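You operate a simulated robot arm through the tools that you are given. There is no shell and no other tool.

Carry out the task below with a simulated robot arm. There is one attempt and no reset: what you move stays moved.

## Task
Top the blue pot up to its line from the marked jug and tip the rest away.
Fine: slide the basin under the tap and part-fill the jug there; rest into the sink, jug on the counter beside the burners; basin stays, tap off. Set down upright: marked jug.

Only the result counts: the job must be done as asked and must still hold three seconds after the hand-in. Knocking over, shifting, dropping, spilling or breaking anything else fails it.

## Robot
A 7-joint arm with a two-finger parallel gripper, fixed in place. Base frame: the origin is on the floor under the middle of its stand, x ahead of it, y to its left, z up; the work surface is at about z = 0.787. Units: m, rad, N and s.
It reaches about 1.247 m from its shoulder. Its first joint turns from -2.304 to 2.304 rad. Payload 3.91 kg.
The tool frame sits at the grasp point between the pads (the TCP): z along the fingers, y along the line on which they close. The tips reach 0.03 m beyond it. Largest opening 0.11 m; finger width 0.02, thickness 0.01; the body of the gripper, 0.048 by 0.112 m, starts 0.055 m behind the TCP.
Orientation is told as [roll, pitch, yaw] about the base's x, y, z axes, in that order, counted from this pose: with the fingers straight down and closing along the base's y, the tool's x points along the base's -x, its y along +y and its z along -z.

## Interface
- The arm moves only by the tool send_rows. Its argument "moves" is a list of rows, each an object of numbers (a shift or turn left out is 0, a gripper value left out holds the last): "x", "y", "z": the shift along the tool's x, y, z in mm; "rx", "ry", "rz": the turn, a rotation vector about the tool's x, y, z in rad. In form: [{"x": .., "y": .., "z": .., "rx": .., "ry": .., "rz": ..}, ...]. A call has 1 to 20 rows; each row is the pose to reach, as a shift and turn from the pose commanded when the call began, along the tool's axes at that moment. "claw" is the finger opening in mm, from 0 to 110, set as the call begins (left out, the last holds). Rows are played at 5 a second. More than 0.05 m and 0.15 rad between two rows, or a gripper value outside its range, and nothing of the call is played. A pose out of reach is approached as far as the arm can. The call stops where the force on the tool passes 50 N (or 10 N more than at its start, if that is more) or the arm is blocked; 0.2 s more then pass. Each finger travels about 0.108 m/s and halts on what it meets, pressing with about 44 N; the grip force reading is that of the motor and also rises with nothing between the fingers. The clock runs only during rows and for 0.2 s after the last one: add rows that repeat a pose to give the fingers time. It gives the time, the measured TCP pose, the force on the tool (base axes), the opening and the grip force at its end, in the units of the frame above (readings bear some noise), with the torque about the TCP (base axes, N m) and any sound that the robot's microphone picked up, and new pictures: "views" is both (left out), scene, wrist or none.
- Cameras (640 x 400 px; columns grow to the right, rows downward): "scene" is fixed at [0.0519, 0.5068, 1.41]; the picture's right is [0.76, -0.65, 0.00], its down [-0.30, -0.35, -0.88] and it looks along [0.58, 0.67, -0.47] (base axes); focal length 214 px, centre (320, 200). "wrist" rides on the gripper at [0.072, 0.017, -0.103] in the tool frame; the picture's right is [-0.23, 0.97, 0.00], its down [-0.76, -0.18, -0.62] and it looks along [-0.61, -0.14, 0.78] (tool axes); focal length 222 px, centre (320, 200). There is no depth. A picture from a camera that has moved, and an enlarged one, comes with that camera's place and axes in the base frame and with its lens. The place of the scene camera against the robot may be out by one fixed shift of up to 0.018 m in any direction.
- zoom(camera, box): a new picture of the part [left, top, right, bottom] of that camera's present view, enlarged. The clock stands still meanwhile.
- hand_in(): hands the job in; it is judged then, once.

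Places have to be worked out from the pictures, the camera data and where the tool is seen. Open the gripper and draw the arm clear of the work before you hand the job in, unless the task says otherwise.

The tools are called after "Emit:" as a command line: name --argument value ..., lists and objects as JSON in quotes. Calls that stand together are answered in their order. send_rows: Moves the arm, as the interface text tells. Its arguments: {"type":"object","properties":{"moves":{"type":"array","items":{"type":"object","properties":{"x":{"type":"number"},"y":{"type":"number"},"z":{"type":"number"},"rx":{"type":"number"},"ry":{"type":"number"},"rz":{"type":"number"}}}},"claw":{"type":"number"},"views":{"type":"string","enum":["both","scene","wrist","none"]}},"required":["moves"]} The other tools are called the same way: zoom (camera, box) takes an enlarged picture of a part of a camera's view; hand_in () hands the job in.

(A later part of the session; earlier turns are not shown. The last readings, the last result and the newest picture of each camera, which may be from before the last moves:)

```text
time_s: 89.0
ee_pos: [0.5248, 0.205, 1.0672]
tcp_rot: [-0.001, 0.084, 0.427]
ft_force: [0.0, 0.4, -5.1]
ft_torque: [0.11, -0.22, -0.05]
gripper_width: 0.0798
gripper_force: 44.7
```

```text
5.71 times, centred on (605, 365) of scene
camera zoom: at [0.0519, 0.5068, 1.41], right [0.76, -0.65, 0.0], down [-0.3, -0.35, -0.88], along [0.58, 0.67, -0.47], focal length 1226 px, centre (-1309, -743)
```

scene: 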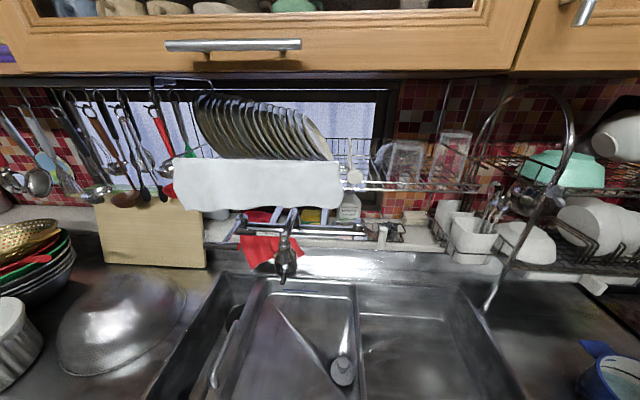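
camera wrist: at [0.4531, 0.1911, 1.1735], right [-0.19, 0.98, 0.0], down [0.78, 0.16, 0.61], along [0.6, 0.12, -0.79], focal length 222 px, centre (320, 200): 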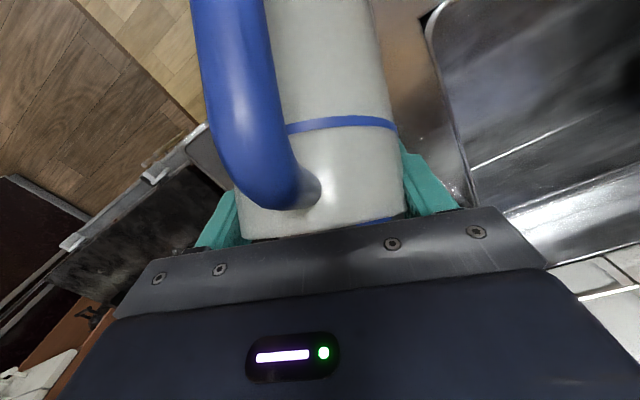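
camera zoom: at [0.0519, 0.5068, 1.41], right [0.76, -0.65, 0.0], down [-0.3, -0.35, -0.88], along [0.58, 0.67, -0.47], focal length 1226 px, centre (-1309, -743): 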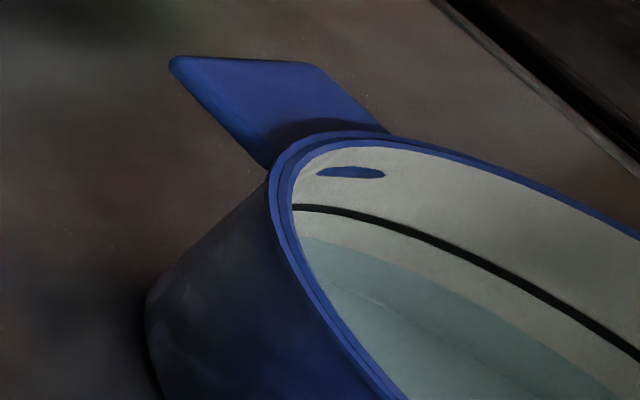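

The water edge may be creeping up. I hold about a second and compare.

Emit:
send_rows --moves '[{"ry": 0}, {"ry": 0}, {"ry": 0}, {"ry": 0}]' --views "none"

Emit:
zoom --camera "scene" --box '[570, 330, 640, 400]'

Emit:
zoom --camera "scene" --box '[600, 350, 640, 400]'

```text
time_s: 90.0
ee_pos: [0.5246, 0.2047, 1.0683]
tcp_rot: [0.0, 0.085, 0.424]
ft_force: [0.1, -0.7, -5.4]
ft_torque: [0.08, -0.26, 0.02]
gripper_width: 0.0798
gripper_force: 43.8
```

```text
5.71 times, centred on (605, 365) of scene
camera zoom: at [0.0519, 0.5068, 1.41], right [0.76, -0.65, 0.0], down [-0.3, -0.35, -0.88], along [0.58, 0.67, -0.47], focal length 1226 px, centre (-1309, -743)
```

zoom: 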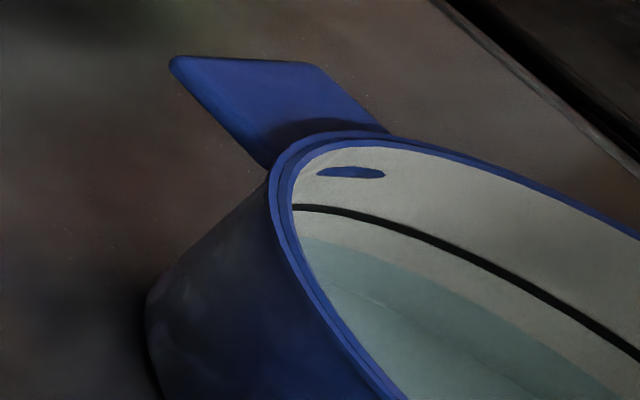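

```text
8.00 times, centred on (620, 375) of scene
camera zoom: at [0.0519, 0.5068, 1.41], right [0.76, -0.65, 0.0], down [-0.3, -0.35, -0.88], along [0.58, 0.67, -0.47], focal length 1716 px, centre (-2080, -1200)
```

zoom: 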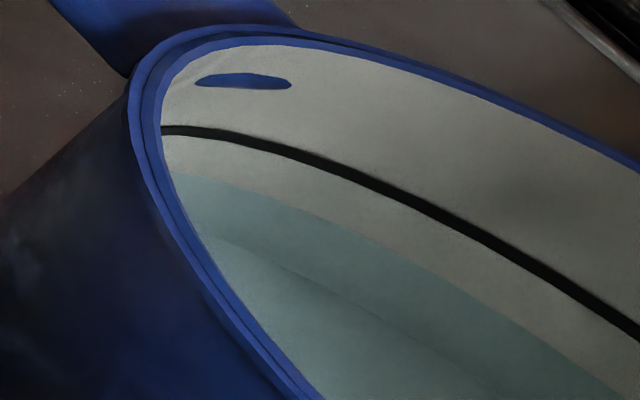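

The gap has not visibly changed at 55°. The zoom seems to render slightly past the frame edge, so I use narrow edge boxes to see the jug lip and the whole pot from the scene camera.

Emit:
zoom --camera "scene" --box '[636, 270, 640, 400]'

Emit:
zoom --camera "scene" --box '[500, 394, 640, 400]'

Emit:
zoom --camera "wrist" --box '[100, 0, 540, 6]'

```text
3.08 times, centred on (638, 335) of scene
camera zoom: at [0.0519, 0.5068, 1.41], right [0.76, -0.65, 0.0], down [-0.3, -0.35, -0.88], along [0.58, 0.67, -0.47], focal length 660 px, centre (-658, -215)
```

zoom: 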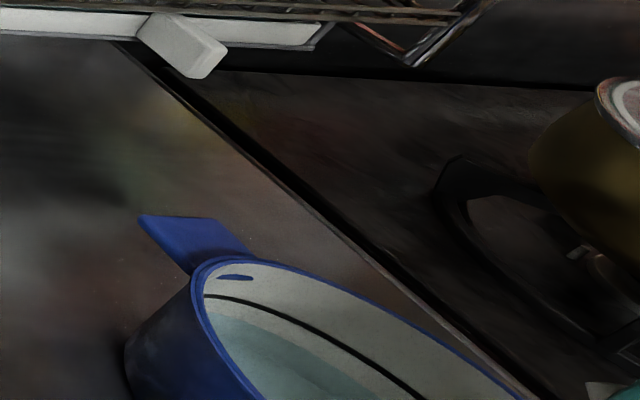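

```text
4.57 times, centred on (570, 397) of scene
camera zoom: at [0.0519, 0.5068, 1.41], right [0.76, -0.65, 0.0], down [-0.3, -0.35, -0.88], along [0.58, 0.67, -0.47], focal length 980 px, centre (-823, -701)
```

zoom: 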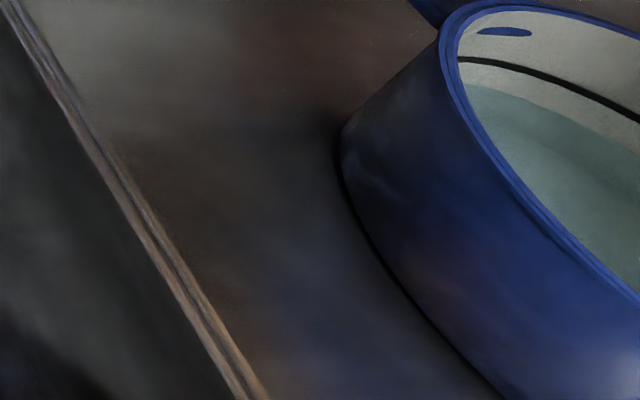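

```text
1.45 times, centred on (320, 3) of wrist
camera zoom: at [0.46, 0.194, 1.1784], right [-0.2, 0.98, -0.02], down [0.81, 0.17, 0.56], along [0.55, 0.09, -0.83], focal length 323 px, centre (320, 486)
```

zoom: 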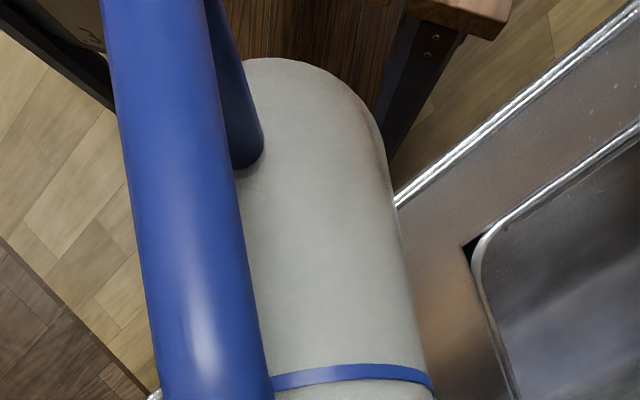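

No stream or puddle is visible in these wider looks. I take several more force readings to see whether water is really leaving the jug.

Emit:
send_rows --moves '[{"ry": 0}]' --views "none"

Emit:
send_rows --moves '[{"ry": 0}]' --views "none"

Emit:
send_rows --moves '[{"ry": 0}]' --views "none"

Emit:
send_rows --moves '[{"ry": 0}]' --views "none"

Emit:
zoom --camera "scene" --box '[600, 350, 640, 400]'

```text
time_s: 90.4
ee_pos: [0.5256, 0.2054, 1.0697]
tcp_rot: [-0.001, 0.086, 0.427]
ft_force: [-0.1, -0.3, -4.8]
ft_torque: [0.13, -0.24, 0.01]
gripper_width: 0.0795
gripper_force: 44.0
```

```text
time_s: 90.8
ee_pos: [0.5254, 0.2053, 1.0691]
tcp_rot: [0.001, 0.086, 0.424]
ft_force: [-0.3, -0.1, -4.6]
ft_torque: [0.15, -0.27, -0.03]
gripper_width: 0.0796
gripper_force: 44.0
```

```text
time_s: 91.2
ee_pos: [0.5247, 0.2046, 1.0695]
tcp_rot: [-0.001, 0.085, 0.423]
ft_force: [0.0, 0.5, -5.5]
ft_torque: [0.09, -0.28, 0.01]
gripper_width: 0.0796
gripper_force: 44.1
```

```text
time_s: 91.6
ee_pos: [0.5251, 0.2054, 1.0689]
tcp_rot: [-0.001, 0.086, 0.423]
ft_force: [-0.1, -1.7, -5.8]
ft_torque: [0.12, -0.24, 0.0]
gripper_width: 0.0793
gripper_force: 43.6
```

```text
8.00 times, centred on (620, 375) of scene
camera zoom: at [0.0519, 0.5068, 1.41], right [0.76, -0.65, 0.0], down [-0.3, -0.35, -0.88], along [0.58, 0.67, -0.47], focal length 1716 px, centre (-2080, -1200)
```

zoom: 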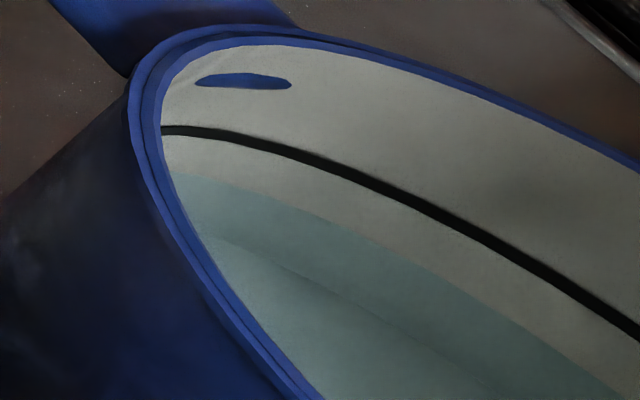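

Force averages about 5.2 N now against 6.7 N before, so some water may have left. I repeat exactly the same zoom as at the beginning of the pour to compare the pot level.

Emit:
zoom --camera "scene" --box '[540, 310, 640, 400]'

Emit:
zoom --camera "scene" --box '[636, 320, 640, 400]'

```text
4.44 times, centred on (590, 355) of scene
camera zoom: at [0.0519, 0.5068, 1.41], right [0.76, -0.65, 0.0], down [-0.3, -0.35, -0.88], along [0.58, 0.67, -0.47], focal length 953 px, centre (-880, -489)
```

zoom: 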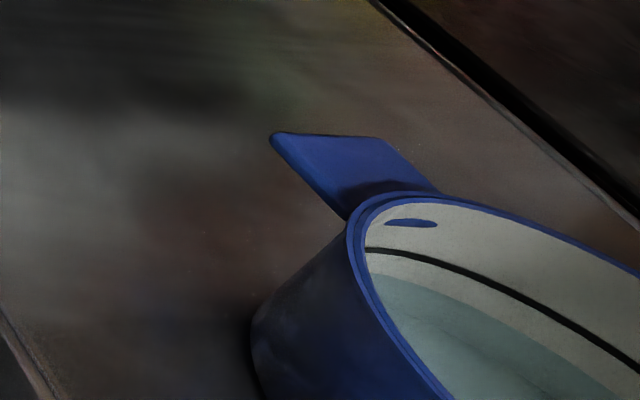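

```text
5.00 times, centred on (638, 360) of scene
camera zoom: at [0.0519, 0.5068, 1.41], right [0.76, -0.65, 0.0], down [-0.3, -0.35, -0.88], along [0.58, 0.67, -0.47], focal length 1072 px, centre (-1270, -600)
```

zoom: 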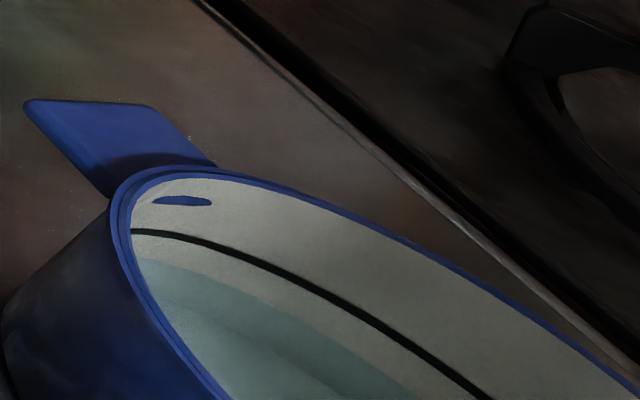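

The comparison is inconclusive, with at most a millimetre or two of rise. I shift the lip slightly toward the pot's centre and tilt a further 5°, then compare again.

Emit:
send_rows --moves '[{"x": -7, "y": 4, "z": -0.6, "ry": 0}, {"x": -14.9, "y": 8, "z": -1.3, "ry": 0.03}, {"x": -14.9, "y": 8, "z": -1.3, "ry": 0.06}, {"x": -14.9, "y": 8, "z": -1.3, "ry": 0.09}, {"x": -14.9, "y": 8, "z": -1.3, "ry": 0.09}]' --views "none"

Emit:
zoom --camera "scene" --box '[600, 350, 640, 400]'

Emit:
zoom --camera "scene" --box '[636, 320, 640, 400]'

```text
time_s: 92.8
ee_pos: [0.535, 0.219, 1.0696]
tcp_rot: [0.0, 0.177, 0.426]
ft_force: [0.1, 0.3, -3.5]
ft_torque: [0.11, -0.2, -0.02]
gripper_width: 0.0796
gripper_force: 44.1
```

```text
8.00 times, centred on (620, 375) of scene
camera zoom: at [0.0519, 0.5068, 1.41], right [0.76, -0.65, 0.0], down [-0.3, -0.35, -0.88], along [0.58, 0.67, -0.47], focal length 1716 px, centre (-2080, -1200)
```

zoom: 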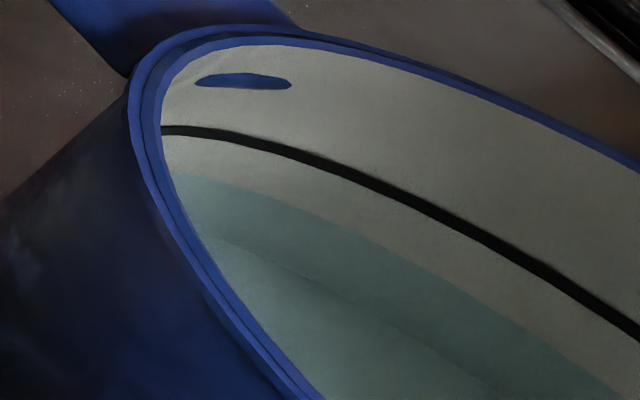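

```text
5.00 times, centred on (638, 360) of scene
camera zoom: at [0.0519, 0.5068, 1.41], right [0.76, -0.65, 0.0], down [-0.3, -0.35, -0.88], along [0.58, 0.67, -0.47], focal length 1072 px, centre (-1270, -600)
```

zoom: 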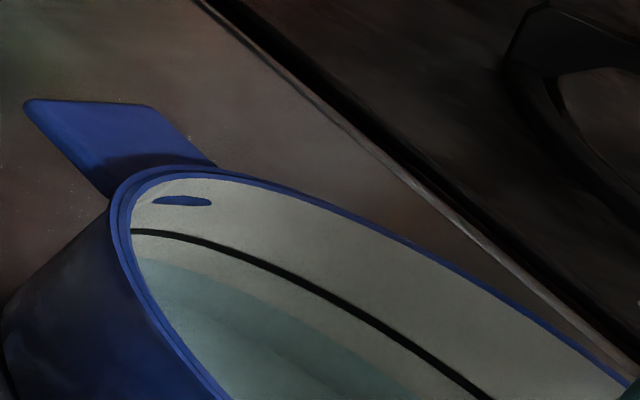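

The force dropped to 3.5 N, yet the pot level hasn't risen. I stop pouring at once, bring the jug back upright while raising it 3 cm, and inspect.

Emit:
send_rows --moves '[{"x": 1, "z": -6, "ry": -0.12}, {"x": 2, "z": -12, "ry": -0.25}, {"x": 4, "z": -20, "ry": -0.38}, {"x": 5.3, "z": -29.5, "ry": -0.51}, {"x": 5.3, "z": -29.5, "ry": -0.64}, {"x": 5.3, "z": -29.5, "ry": -0.77}, {"x": 5.3, "z": -29.5, "ry": -0.89}, {"x": 5.3, "z": -29.5, "ry": -0.98}, {"x": 5.3, "z": -29.5, "ry": -1.04}, {"x": 5.3, "z": -29.5, "ry": -1.046}]' --views "both"

Emit:
zoom --camera "scene" --box '[600, 350, 640, 400]'

Emit:
zoom --camera "scene" --box '[636, 270, 640, 400]'

```text
time_s: 95.0
ee_pos: [0.5337, 0.2194, 1.0993]
tcp_rot: [0.002, -0.869, 0.424]
ft_force: [1.2, 0.5, -3.9]
ft_torque: [0.05, -0.01, 0.02]
gripper_width: 0.0796
gripper_force: 44.1
out of reach, approached as far as the arm can: row 9
camera wrist: at [0.4131, 0.1827, 1.1108], right [-0.27, 0.95, 0.17], down [0.09, -0.16, 0.98], along [0.96, 0.28, -0.04], focal length 222 px, centre (320, 200)
```

scene: 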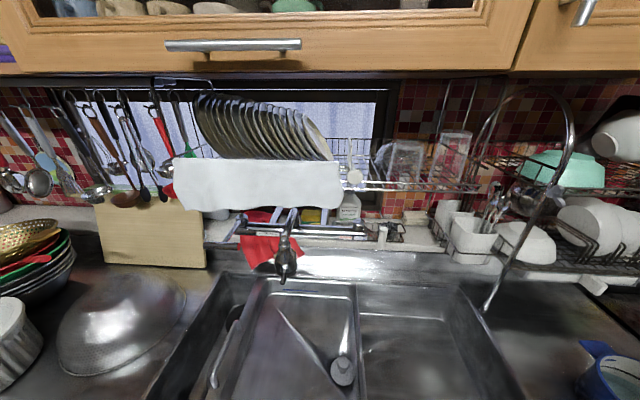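
wrist: 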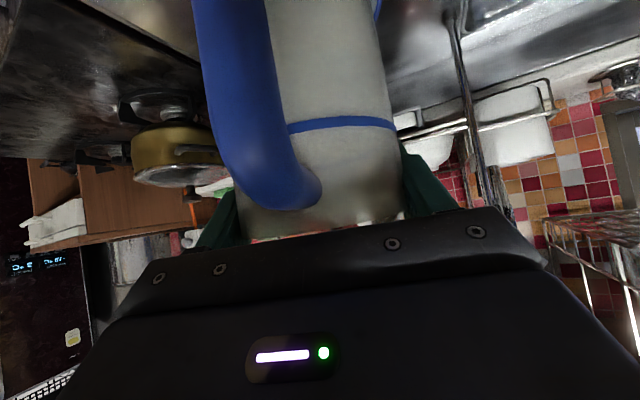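

```text
8.00 times, centred on (620, 375) of scene
camera zoom: at [0.0519, 0.5068, 1.41], right [0.76, -0.65, 0.0], down [-0.3, -0.35, -0.88], along [0.58, 0.67, -0.47], focal length 1716 px, centre (-2080, -1200)
```

zoom: 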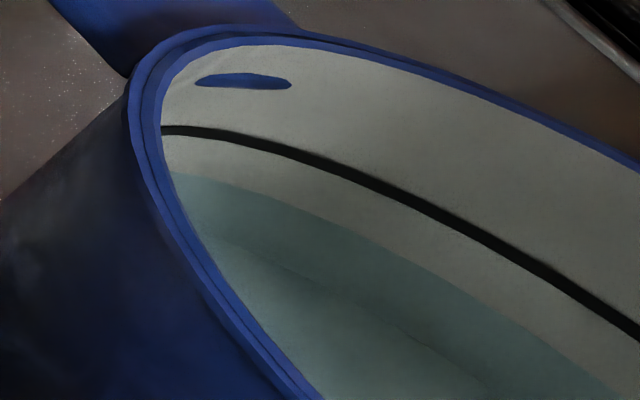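

```text
3.08 times, centred on (638, 335) of scene
camera zoom: at [0.0519, 0.5068, 1.41], right [0.76, -0.65, 0.0], down [-0.3, -0.35, -0.88], along [0.58, 0.67, -0.47], focal length 660 px, centre (-658, -215)
```

zoom: 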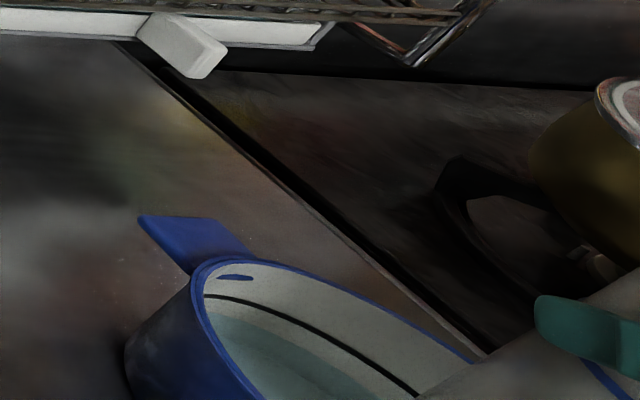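

The jug now weighs 3.9 N, so about 0.28 L left it, but the pot looks the same from this angle. I go back to the vantage on the left where I could see the whole pot and the counter around it.

Emit:
send_rows --moves '[{"x": 0.4, "y": 3.4, "z": -0.5}, {"x": 1.8, "y": 14, "z": -2.1}, {"x": 4, "y": 32, "z": -4.7}, {"x": 7, "y": 56, "z": -8.2}, {"x": 10.3, "y": 83, "z": -12.2}, {"x": 13.7, "y": 110, "z": -16.2}, {"x": 17, "y": 137, "z": -20.1}, {"x": 20.4, "y": 164, "z": -24.1}, {"x": 23.7, "y": 191, "z": -28.1}, {"x": 27.1, "y": 218, "z": -32}, {"x": 30.2, "y": 243, "z": -35.7}, {"x": 32.8, "y": 264, "z": -38.8}, {"x": 34.7, "y": 279, "z": -41}, {"x": 35.5, "y": 285.6, "z": -42}, {"x": 35.5, "y": 285.6, "z": -42}]' --views "both"

Emit:
zoom --camera "wrist" --box '[0, 0, 220, 160]'

Emit:
zoom --camera "scene" --box '[420, 270, 640, 400]'

```text
time_s: 98.2
ee_pos: [0.3677, 0.4551, 1.0999]
tcp_rot: [0.0, -0.871, 0.424]
ft_force: [0.5, 1.0, -5.8]
ft_torque: [0.01, -0.05, 0.01]
gripper_width: 0.0796
gripper_force: 44.0
camera wrist: at [0.2456, 0.4191, 1.1108], right [-0.27, 0.95, 0.17], down [0.09, -0.16, 0.98], along [0.96, 0.28, -0.04], focal length 222 px, centre (320, 200)
```

scene: 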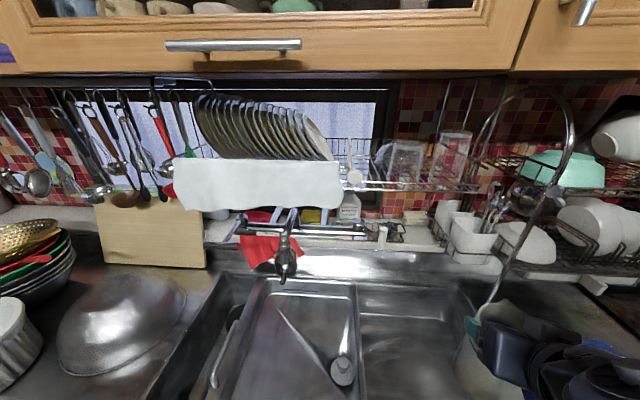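
wrist: 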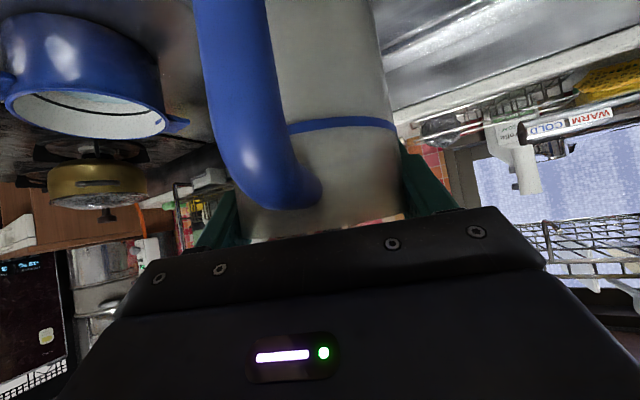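

```text
2.50 times, centred on (110, 80) of wrist
camera zoom: at [0.2456, 0.4191, 1.1108], right [-0.27, 0.95, 0.17], down [0.09, -0.16, 0.98], along [0.96, 0.28, -0.04], focal length 555 px, centre (845, 500)
```

zoom: 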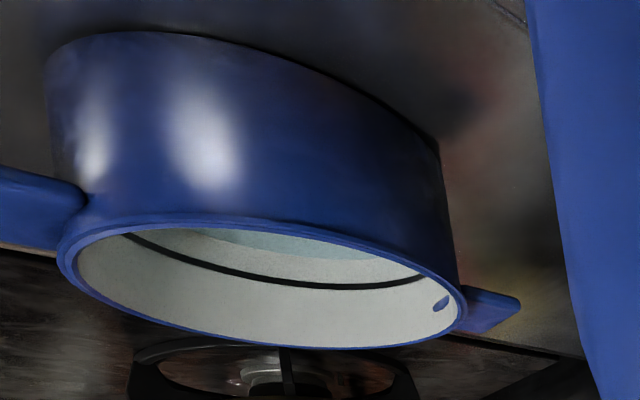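

```text
2.91 times, centred on (530, 335) of scene
camera zoom: at [0.0519, 0.5068, 1.41], right [0.76, -0.65, 0.0], down [-0.3, -0.35, -0.88], along [0.58, 0.67, -0.47], focal length 624 px, centre (-291, -193)
```

zoom: 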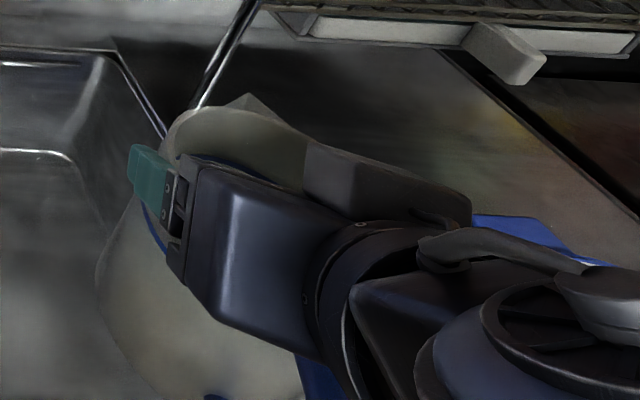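

The force here reads -5.8 N again, close to before, so the readings vary. I take a few more samples in place to decide whether water left the jug.

Emit:
send_rows --moves '[{"z": 0}]' --views "none"

Emit:
send_rows --moves '[{"z": 0}]' --views "none"

Emit:
send_rows --moves '[{"z": 0}]' --views "none"

Emit:
send_rows --moves '[{"z": 0}]' --views "none"

Emit:
zoom --camera "scene" --box '[460, 290, 560, 360]'

Emit:
zoom --camera "wrist" --box '[0, 0, 440, 4]'

```text
time_s: 98.6
ee_pos: [0.3681, 0.4542, 1.0983]
tcp_rot: [0.0, -0.87, 0.424]
ft_force: [0.3, -0.2, -4.5]
ft_torque: [0.01, -0.01, -0.04]
gripper_width: 0.0797
gripper_force: 44.1
```

```text
time_s: 99.0
ee_pos: [0.3675, 0.4548, 1.0985]
tcp_rot: [-0.001, -0.871, 0.423]
ft_force: [-0.5, -0.2, -5.5]
ft_torque: [0.02, -0.07, 0.05]
gripper_width: 0.0795
gripper_force: 43.8
```

```text
time_s: 99.4
ee_pos: [0.3673, 0.4548, 1.0993]
tcp_rot: [0.0, -0.869, 0.424]
ft_force: [0.3, 0.1, -4.7]
ft_torque: [0.01, -0.05, 0.01]
gripper_width: 0.0794
gripper_force: 43.9
```

```text
time_s: 99.8
ee_pos: [0.3675, 0.4553, 1.0985]
tcp_rot: [0.0, -0.871, 0.424]
ft_force: [0.2, -0.8, -4.5]
ft_torque: [0.02, -0.06, -0.01]
gripper_width: 0.0795
gripper_force: 44.4
```

```text
5.71 times, centred on (510, 325) of scene
camera zoom: at [0.0519, 0.5068, 1.41], right [0.76, -0.65, 0.0], down [-0.3, -0.35, -0.88], along [0.58, 0.67, -0.47], focal length 1226 px, centre (-766, -514)
```

zoom: 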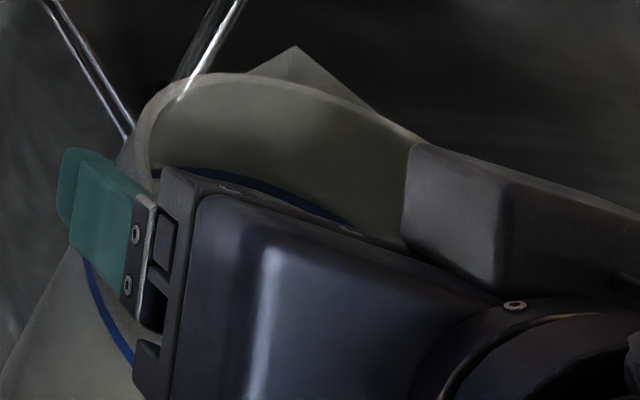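

```text
1.45 times, centred on (220, 2) of wrist
camera zoom: at [0.2457, 0.419, 1.1108], right [-0.27, 0.95, 0.17], down [0.09, -0.16, 0.98], along [0.96, 0.28, -0.04], focal length 323 px, centre (466, 488)
```

zoom: 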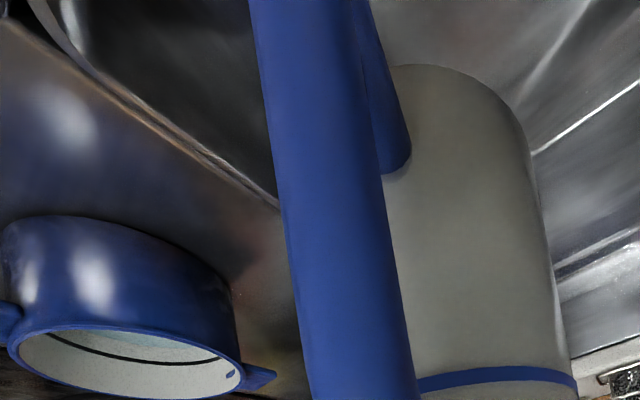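

On average the jug weighs about 5.0 N now, against 6.7 N before, so roughly 0.15 L may have left it. I zoom hard into the pot interior and onto the counter around it.

Emit:
zoom --camera "wrist" --box '[20, 80, 180, 145]'

Emit:
zoom --camera "wrist" --box '[0, 0, 220, 4]'

Emit:
zoom --camera "wrist" --box '[0, 0, 4, 200]'

Emit:
zoom --camera "scene" --box '[636, 270, 640, 400]'

```text
4.00 times, centred on (100, 112) of wrist
camera zoom: at [0.2457, 0.419, 1.1108], right [-0.27, 0.95, 0.17], down [0.09, -0.16, 0.98], along [0.96, 0.28, -0.04], focal length 888 px, centre (1200, 550)
```

zoom: 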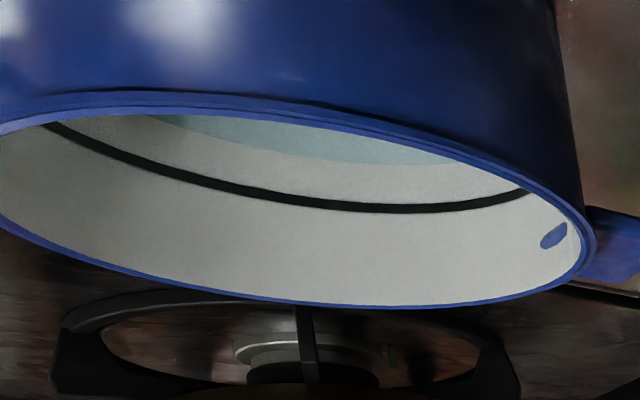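

```text
2.91 times, centred on (110, 2) of wrist
camera zoom: at [0.2457, 0.419, 1.1108], right [-0.27, 0.95, 0.17], down [0.09, -0.16, 0.98], along [0.96, 0.28, -0.04], focal length 646 px, centre (931, 776)
```

zoom: 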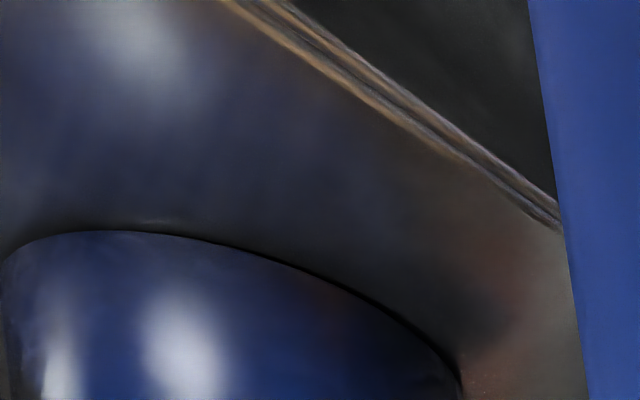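

```text
2.00 times, centred on (2, 100) of wrist
camera zoom: at [0.2457, 0.419, 1.1108], right [-0.27, 0.95, 0.17], down [0.09, -0.16, 0.98], along [0.96, 0.28, -0.04], focal length 444 px, centre (956, 400)
```

zoom: 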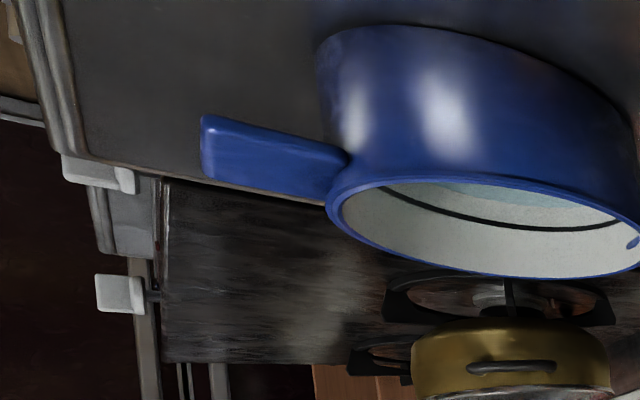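

```text
3.08 times, centred on (638, 335) of scene
camera zoom: at [0.0519, 0.5068, 1.41], right [0.76, -0.65, 0.0], down [-0.3, -0.35, -0.88], along [0.58, 0.67, -0.47], focal length 660 px, centre (-658, -215)
```

zoom: 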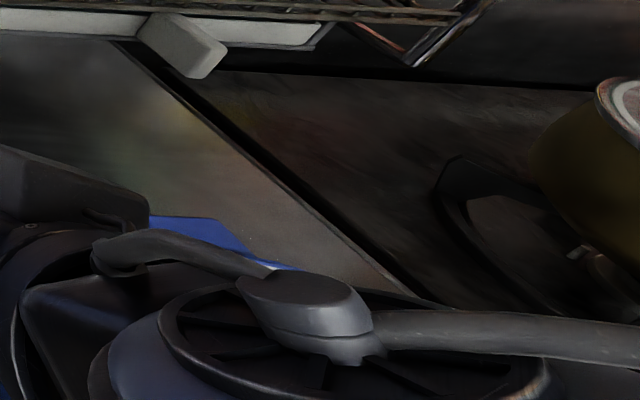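

I see no puddle anywhere, and the pot level is at most about 2 mm up. To check the jug's own level I turn the hand back to the heading used earlier, where the scene camera could see into the jug.

Emit:
send_rows --moves '[{"rx": -0.011, "rz": -0.0093}, {"rx": -0.0344, "rz": -0.029}, {"rx": -0.0688, "rz": -0.058}, {"rx": -0.11, "rz": -0.0928}, {"rx": -0.1513, "rz": -0.1276}, {"rx": -0.1926, "rz": -0.1625}, {"rx": -0.2338, "rz": -0.1973}, {"rx": -0.2613, "rz": -0.2205}, {"rx": -0.2751, "rz": -0.2321}, {"rx": -0.2751, "rz": -0.2321}]' --views "scene"

Emit:
zoom --camera "scene" --box '[420, 270, 640, 400]'

Emit:
zoom --camera "scene" --box '[460, 290, 560, 360]'

```text
time_s: 102.0
ee_pos: [0.3679, 0.4561, 1.0996]
tcp_rot: [0.002, -0.869, 0.783]
ft_force: [-0.1, -0.6, -4.6]
ft_torque: [0.04, -0.01, 0.01]
gripper_width: 0.0797
gripper_force: 43.7
```

scene: 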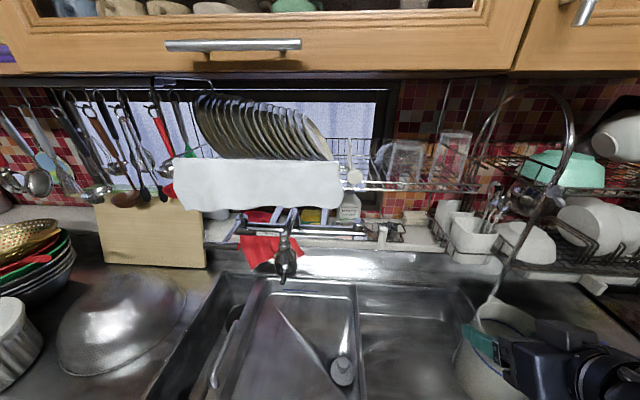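

```text
2.91 times, centred on (530, 335) of scene
camera zoom: at [0.0519, 0.5068, 1.41], right [0.76, -0.65, 0.0], down [-0.3, -0.35, -0.88], along [0.58, 0.67, -0.47], focal length 624 px, centre (-291, -193)
```

zoom: 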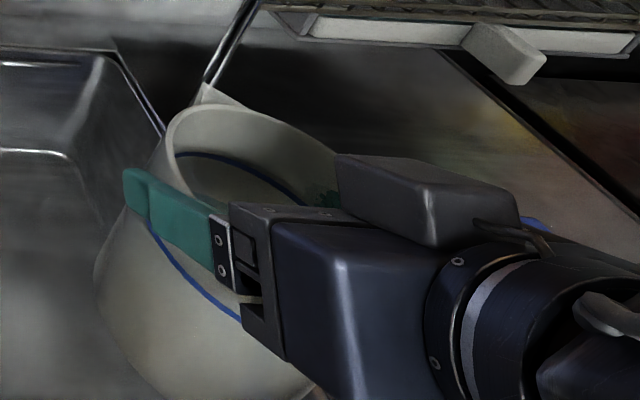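

```text
5.71 times, centred on (510, 325) of scene
camera zoom: at [0.0519, 0.5068, 1.41], right [0.76, -0.65, 0.0], down [-0.3, -0.35, -0.88], along [0.58, 0.67, -0.47], focal length 1226 px, centre (-766, -514)
```

zoom: 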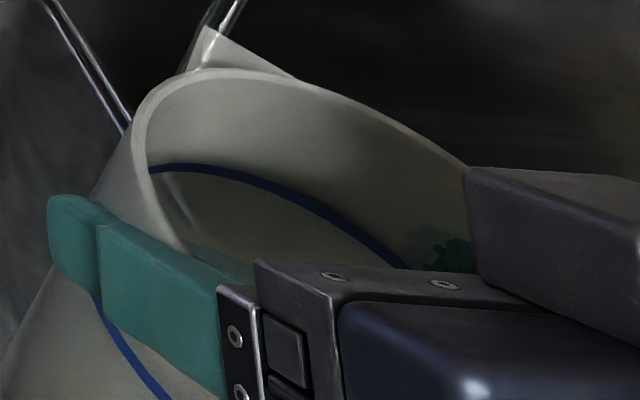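

The jug's level is clearly below its line now, so water did leave it. I zoom in further on the jug's interior to estimate how far it fell.

Emit:
zoom --camera "scene" --box '[474, 304, 524, 340]'

Emit:
zoom --camera "scene" --box '[500, 320, 580, 400]'

```text
11.11 times, centred on (499, 322) of scene
camera zoom: at [0.0519, 0.5068, 1.41], right [0.76, -0.65, 0.0], down [-0.3, -0.35, -0.88], along [0.58, 0.67, -0.47], focal length 2383 px, centre (-1669, -1156)
```

zoom: 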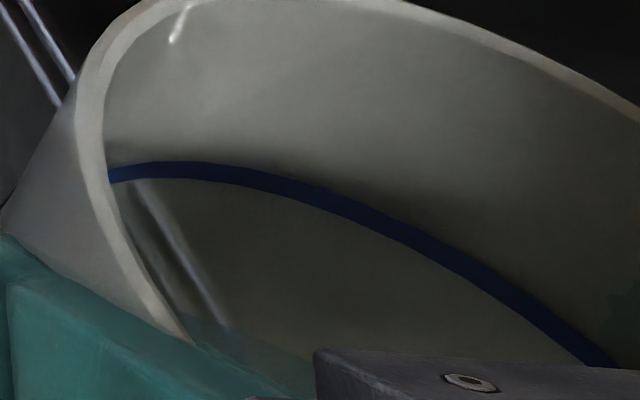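

```text
5.00 times, centred on (540, 360) of scene
camera zoom: at [0.0519, 0.5068, 1.41], right [0.76, -0.65, 0.0], down [-0.3, -0.35, -0.88], along [0.58, 0.67, -0.47], focal length 1072 px, centre (-780, -600)
```

zoom: 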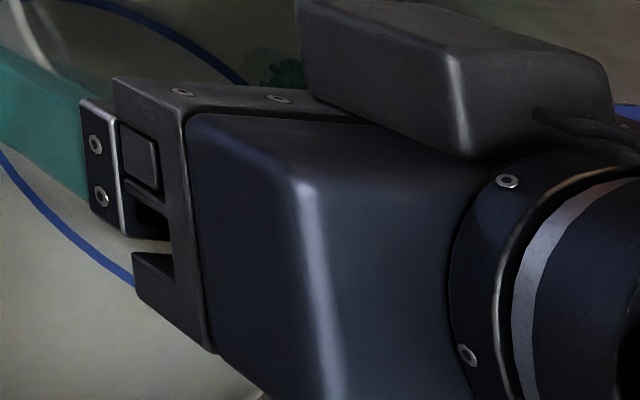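

Water did leave (the jug is about 33 mm below its line), yet the pot hardly rose, so the landing spot needs care. For the rest I will put the lip right over the pot's centre, much lower, and watch the stream in the extended scene view. I move back over the pot first, upright.

Emit:
send_rows --moves '[{"x": 0.2, "y": -3.6, "z": -0.3, "rx": 0.0033, "rz": 0.0028}, {"x": 0.7, "y": -11.9, "z": -0.9, "rx": 0.011, "rz": 0.0093}, {"x": 1.6, "y": -25.2, "z": -1.9, "rx": 0.0233, "rz": 0.0197}, {"x": 2.6, "y": -41.6, "z": -3.1, "rx": 0.0384, "rz": 0.0325}, {"x": 3.8, "y": -60.9, "z": -4.5, "rx": 0.0562, "rz": 0.0475}, {"x": 5.1, "y": -81.6, "z": -6, "rx": 0.0754, "rz": 0.0637}, {"x": 6.4, "y": -102.4, "z": -7.6, "rx": 0.0946, "rz": 0.08}, {"x": 7.7, "y": -123.2, "z": -9.1, "rx": 0.1138, "rz": 0.0962}, {"x": 9, "y": -144, "z": -10.6, "rx": 0.133, "rz": 0.1124}, {"x": 10.3, "y": -164.8, "z": -12.2, "rx": 0.1522, "rz": 0.1286}, {"x": 11.6, "y": -185.6, "z": -13.7, "rx": 0.1714, "rz": 0.1449}, {"x": 12.9, "y": -206.3, "z": -15.2, "rx": 0.1906, "rz": 0.1611}, {"x": 14.2, "y": -227.1, "z": -16.8, "rx": 0.2098, "rz": 0.1773}, {"x": 15.4, "y": -246.4, "z": -18.2, "rx": 0.2276, "rz": 0.1924}, {"x": 16.5, "y": -264.2, "z": -19.5, "rx": 0.244, "rz": 0.2063}, {"x": 17.4, "y": -279.1, "z": -20.6, "rx": 0.2577, "rz": 0.2179}, {"x": 18, "y": -289.5, "z": -21.4, "rx": 0.2673, "rz": 0.226}, {"x": 18.4, "y": -295.4, "z": -21.8, "rx": 0.2728, "rz": 0.2306}, {"x": 18.5, "y": -296.9, "z": -21.9, "rx": 0.2742, "rz": 0.2318}]' --views "none"

Emit:
zoom --camera "scene" --box '[636, 300, 640, 400]'

Emit:
zoom --camera "wrist" --box '[200, 0, 640, 4]'

```text
time_s: 106.0
ee_pos: [0.5582, 0.2261, 1.0992]
tcp_rot: [0.002, -0.869, 0.424]
ft_force: [0.5, -0.5, -4.2]
ft_torque: [0.01, -0.05, -0.01]
gripper_width: 0.0795
gripper_force: 44.1
```

```text
4.00 times, centred on (638, 350) of scene
camera zoom: at [0.0519, 0.5068, 1.41], right [0.76, -0.65, 0.0], down [-0.3, -0.35, -0.88], along [0.58, 0.67, -0.47], focal length 858 px, centre (-952, -400)
```

zoom: 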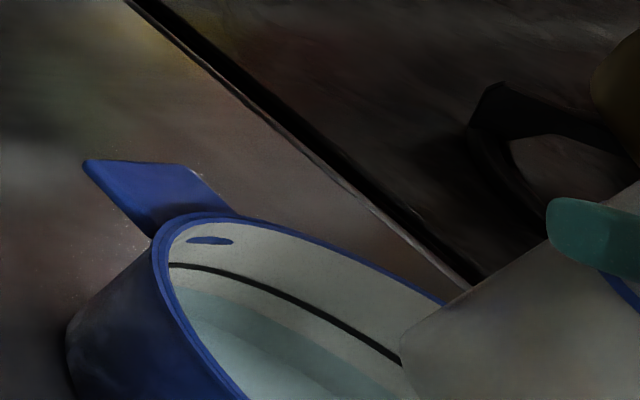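

```text
1.45 times, centred on (420, 2) of wrist
camera zoom: at [0.4359, 0.1893, 1.1113], right [-0.27, 0.95, 0.17], down [0.09, -0.16, 0.98], along [0.96, 0.28, -0.04], focal length 323 px, centre (174, 488)
```

zoom: 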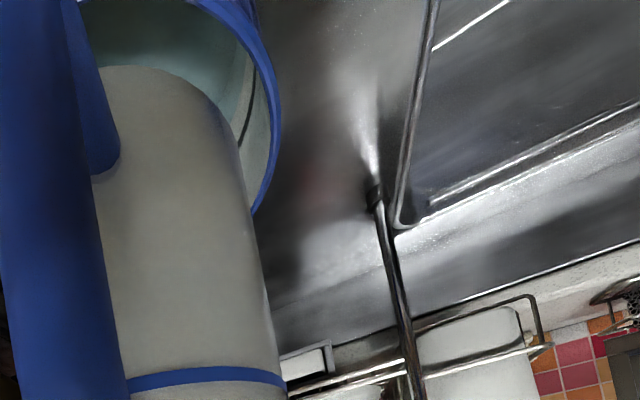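

The extended wrist view shows the pot's interior beneath the jug. I take the widest such view to see the pot completely.

Emit:
zoom --camera "wrist" --box '[0, 0, 640, 2]'

Emit:
zoom --camera "wrist" --box '[100, 0, 400, 2]'

```text
1.00 times, centred on (320, 1) of wrist (not enlarged: the box is as wide or as high as the picture)
camera zoom: at [0.4359, 0.1893, 1.1113], right [-0.27, 0.95, 0.17], down [0.09, -0.16, 0.98], along [0.96, 0.28, -0.04], focal length 222 px, centre (320, 399)
```

zoom: 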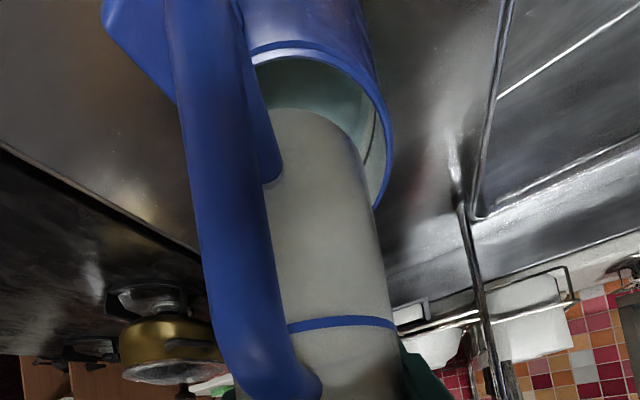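

```text
2.13 times, centred on (250, 1) of wrist
camera zoom: at [0.4359, 0.1893, 1.1113], right [-0.27, 0.95, 0.17], down [0.09, -0.16, 0.98], along [0.96, 0.28, -0.04], focal length 474 px, centre (469, 624)
```

zoom: 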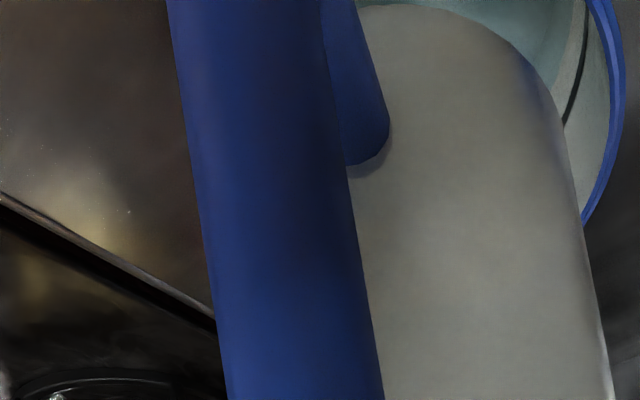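

The pot centre comes out at ≈(0.593, 0.245), R≈0.072, so the lip was indeed over the pot. I look closely at the pot's inner wall from this angle.

Emit:
zoom --camera "wrist" --box '[240, 0, 490, 2]'

Emit:
zoom --camera "wrist" --box '[180, 0, 500, 2]'

```text
2.56 times, centred on (365, 1) of wrist
camera zoom: at [0.4359, 0.1893, 1.1113], right [-0.27, 0.95, 0.17], down [0.09, -0.16, 0.98], along [0.96, 0.28, -0.04], focal length 569 px, centre (205, 709)
```

zoom: 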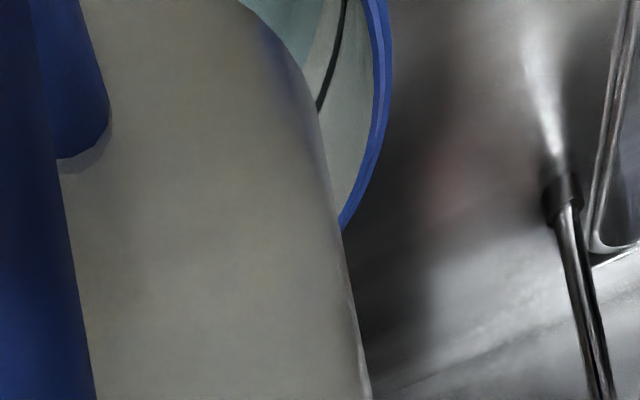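

```text
2.00 times, centred on (340, 1) of wrist
camera zoom: at [0.4359, 0.1893, 1.1113], right [-0.27, 0.95, 0.17], down [0.09, -0.16, 0.98], along [0.96, 0.28, -0.04], focal length 444 px, centre (280, 598)
```

zoom: 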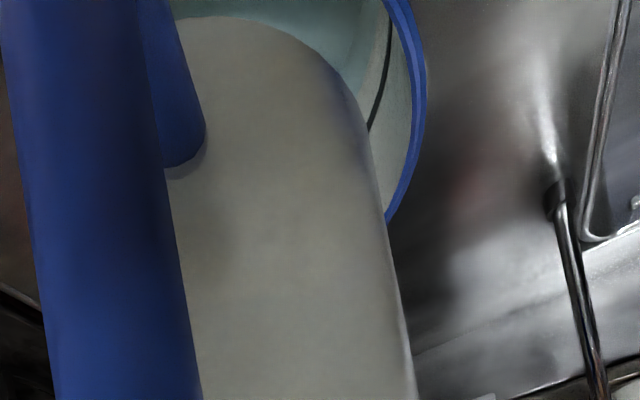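

There is no visible rise in the pot. I tilt to 57°, just below the angle reached before, with the lip over the pot's centre, then lower so that the lip is close above the rim before pouring any more.

Emit:
send_rows --moves '[{"ry": 0.06}, {"ry": 0.18}, {"ry": 0.31}, {"ry": 0.44}, {"ry": 0.57}, {"ry": 0.7}, {"ry": 0.83}, {"ry": 0.93}, {"ry": 0.98}, {"ry": 0.995}]' --views "none"

Emit:
zoom --camera "scene" --box '[636, 290, 640, 400]'

Emit:
zoom --camera "wrist" --box '[0, 0, 640, 2]'

```text
time_s: 108.2
ee_pos: [0.5564, 0.2269, 1.1]
tcp_rot: [0.001, 0.126, 0.426]
ft_force: [-0.2, -0.5, -4.5]
ft_torque: [0.08, -0.23, 0.02]
gripper_width: 0.0796
gripper_force: 43.5
out of reach, approached as far as the arm can: row 3
```

```text
3.64 times, centred on (638, 345) of scene
camera zoom: at [0.0519, 0.5068, 1.41], right [0.76, -0.65, 0.0], down [-0.3, -0.35, -0.88], along [0.58, 0.67, -0.47], focal length 780 px, centre (-836, -327)
```

zoom: 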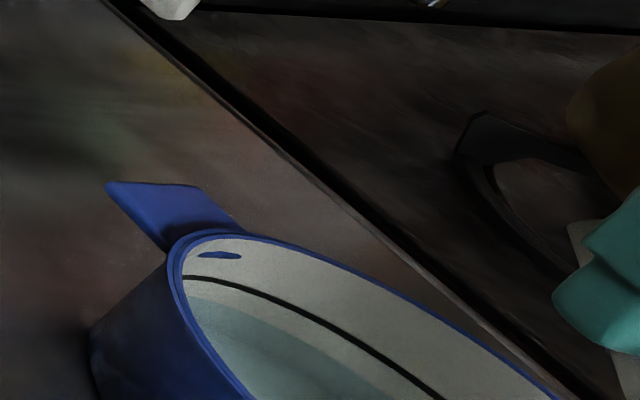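

```text
1.00 times, centred on (320, 1) of wrist (not enlarged: the box is as wide or as high as the picture)
camera zoom: at [0.4956, 0.2168, 1.2112], right [-0.2, 0.98, -0.03], down [0.83, 0.18, 0.52], along [0.52, 0.08, -0.85], focal length 222 px, centre (320, 399)
```

zoom: 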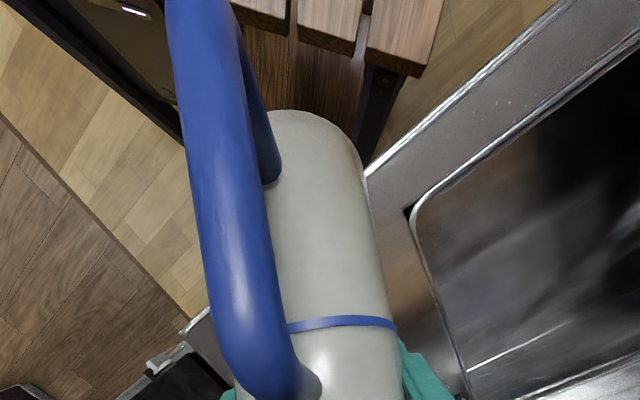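

The scene view now shows the jug's lip at exactly the predicted spot above the pot's centre. I lower 4 cm, then tilt past 60° in one quick step so as to catch the stream in a picture.

Emit:
send_rows --moves '[{"x": -1.3, "z": 10}, {"x": -2.6, "z": 20}, {"x": -3.8, "z": 30}, {"x": -5, "z": 39.7}, {"x": -5, "z": 39.7}]' --views "none"

Emit:
send_rows --moves '[{"ry": 0.1}]' --views "none"

Emit:
zoom --camera "scene" --box '[636, 290, 640, 400]'

```text
time_s: 109.4
ee_pos: [0.5568, 0.2269, 1.0583]
tcp_rot: [0.0, 0.125, 0.427]
ft_force: [-0.1, 0.4, -4.5]
ft_torque: [0.09, -0.23, -0.01]
gripper_width: 0.0797
gripper_force: 44.2
```

```text
time_s: 109.8
ee_pos: [0.5579, 0.2267, 1.0593]
tcp_rot: [0.0, 0.226, 0.426]
ft_force: [-0.5, -0.1, -4.8]
ft_torque: [0.09, -0.2, -0.02]
gripper_width: 0.0798
gripper_force: 44.1
```

```text
3.64 times, centred on (638, 345) of scene
camera zoom: at [0.0519, 0.5068, 1.41], right [0.76, -0.65, 0.0], down [-0.3, -0.35, -0.88], along [0.58, 0.67, -0.47], focal length 780 px, centre (-836, -327)
```

zoom: 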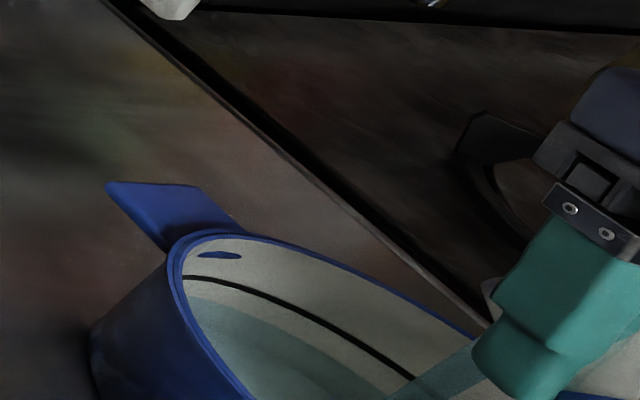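

The stream is visible now, falling from the lip into the pot. I check the level gauge and keep holding.

Emit:
zoom --camera "scene" --box '[600, 350, 640, 400]'

Emit:
send_rows --moves '[{"ry": 0}]' --views "none"

Emit:
zoom --camera "scene" --box '[636, 290, 640, 400]'

Emit:
zoom --camera "scene" --box '[600, 350, 640, 400]'

```text
8.00 times, centred on (620, 375) of scene
camera zoom: at [0.0519, 0.5068, 1.41], right [0.76, -0.65, 0.0], down [-0.3, -0.35, -0.88], along [0.58, 0.67, -0.47], focal length 1716 px, centre (-2080, -1200)
```

zoom: 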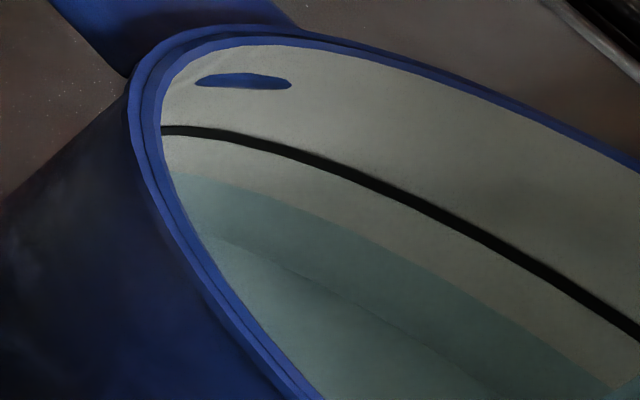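

```text
time_s: 110.2
ee_pos: [0.5574, 0.2265, 1.0583]
tcp_rot: [0.003, 0.227, 0.426]
ft_force: [0.0, -0.8, -4.0]
ft_torque: [0.08, -0.19, -0.02]
gripper_width: 0.0794
gripper_force: 44.8
```

```text
3.64 times, centred on (638, 345) of scene
camera zoom: at [0.0519, 0.5068, 1.41], right [0.76, -0.65, 0.0], down [-0.3, -0.35, -0.88], along [0.58, 0.67, -0.47], focal length 780 px, centre (-836, -327)
```

zoom: 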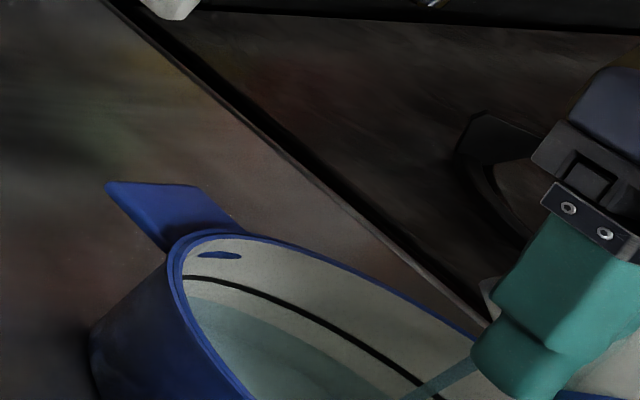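

```text
8.00 times, centred on (620, 375) of scene
camera zoom: at [0.0519, 0.5068, 1.41], right [0.76, -0.65, 0.0], down [-0.3, -0.35, -0.88], along [0.58, 0.67, -0.47], focal length 1716 px, centre (-2080, -1200)
```

zoom: 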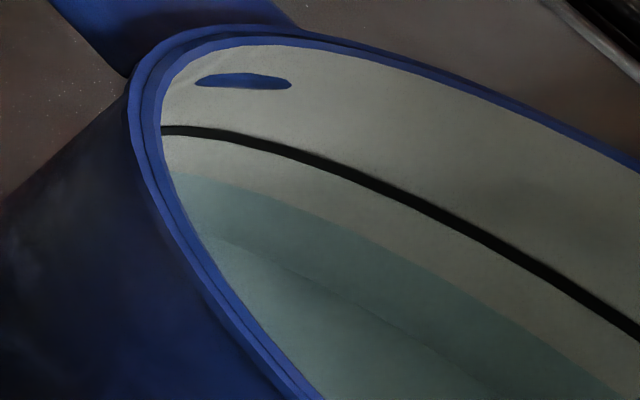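

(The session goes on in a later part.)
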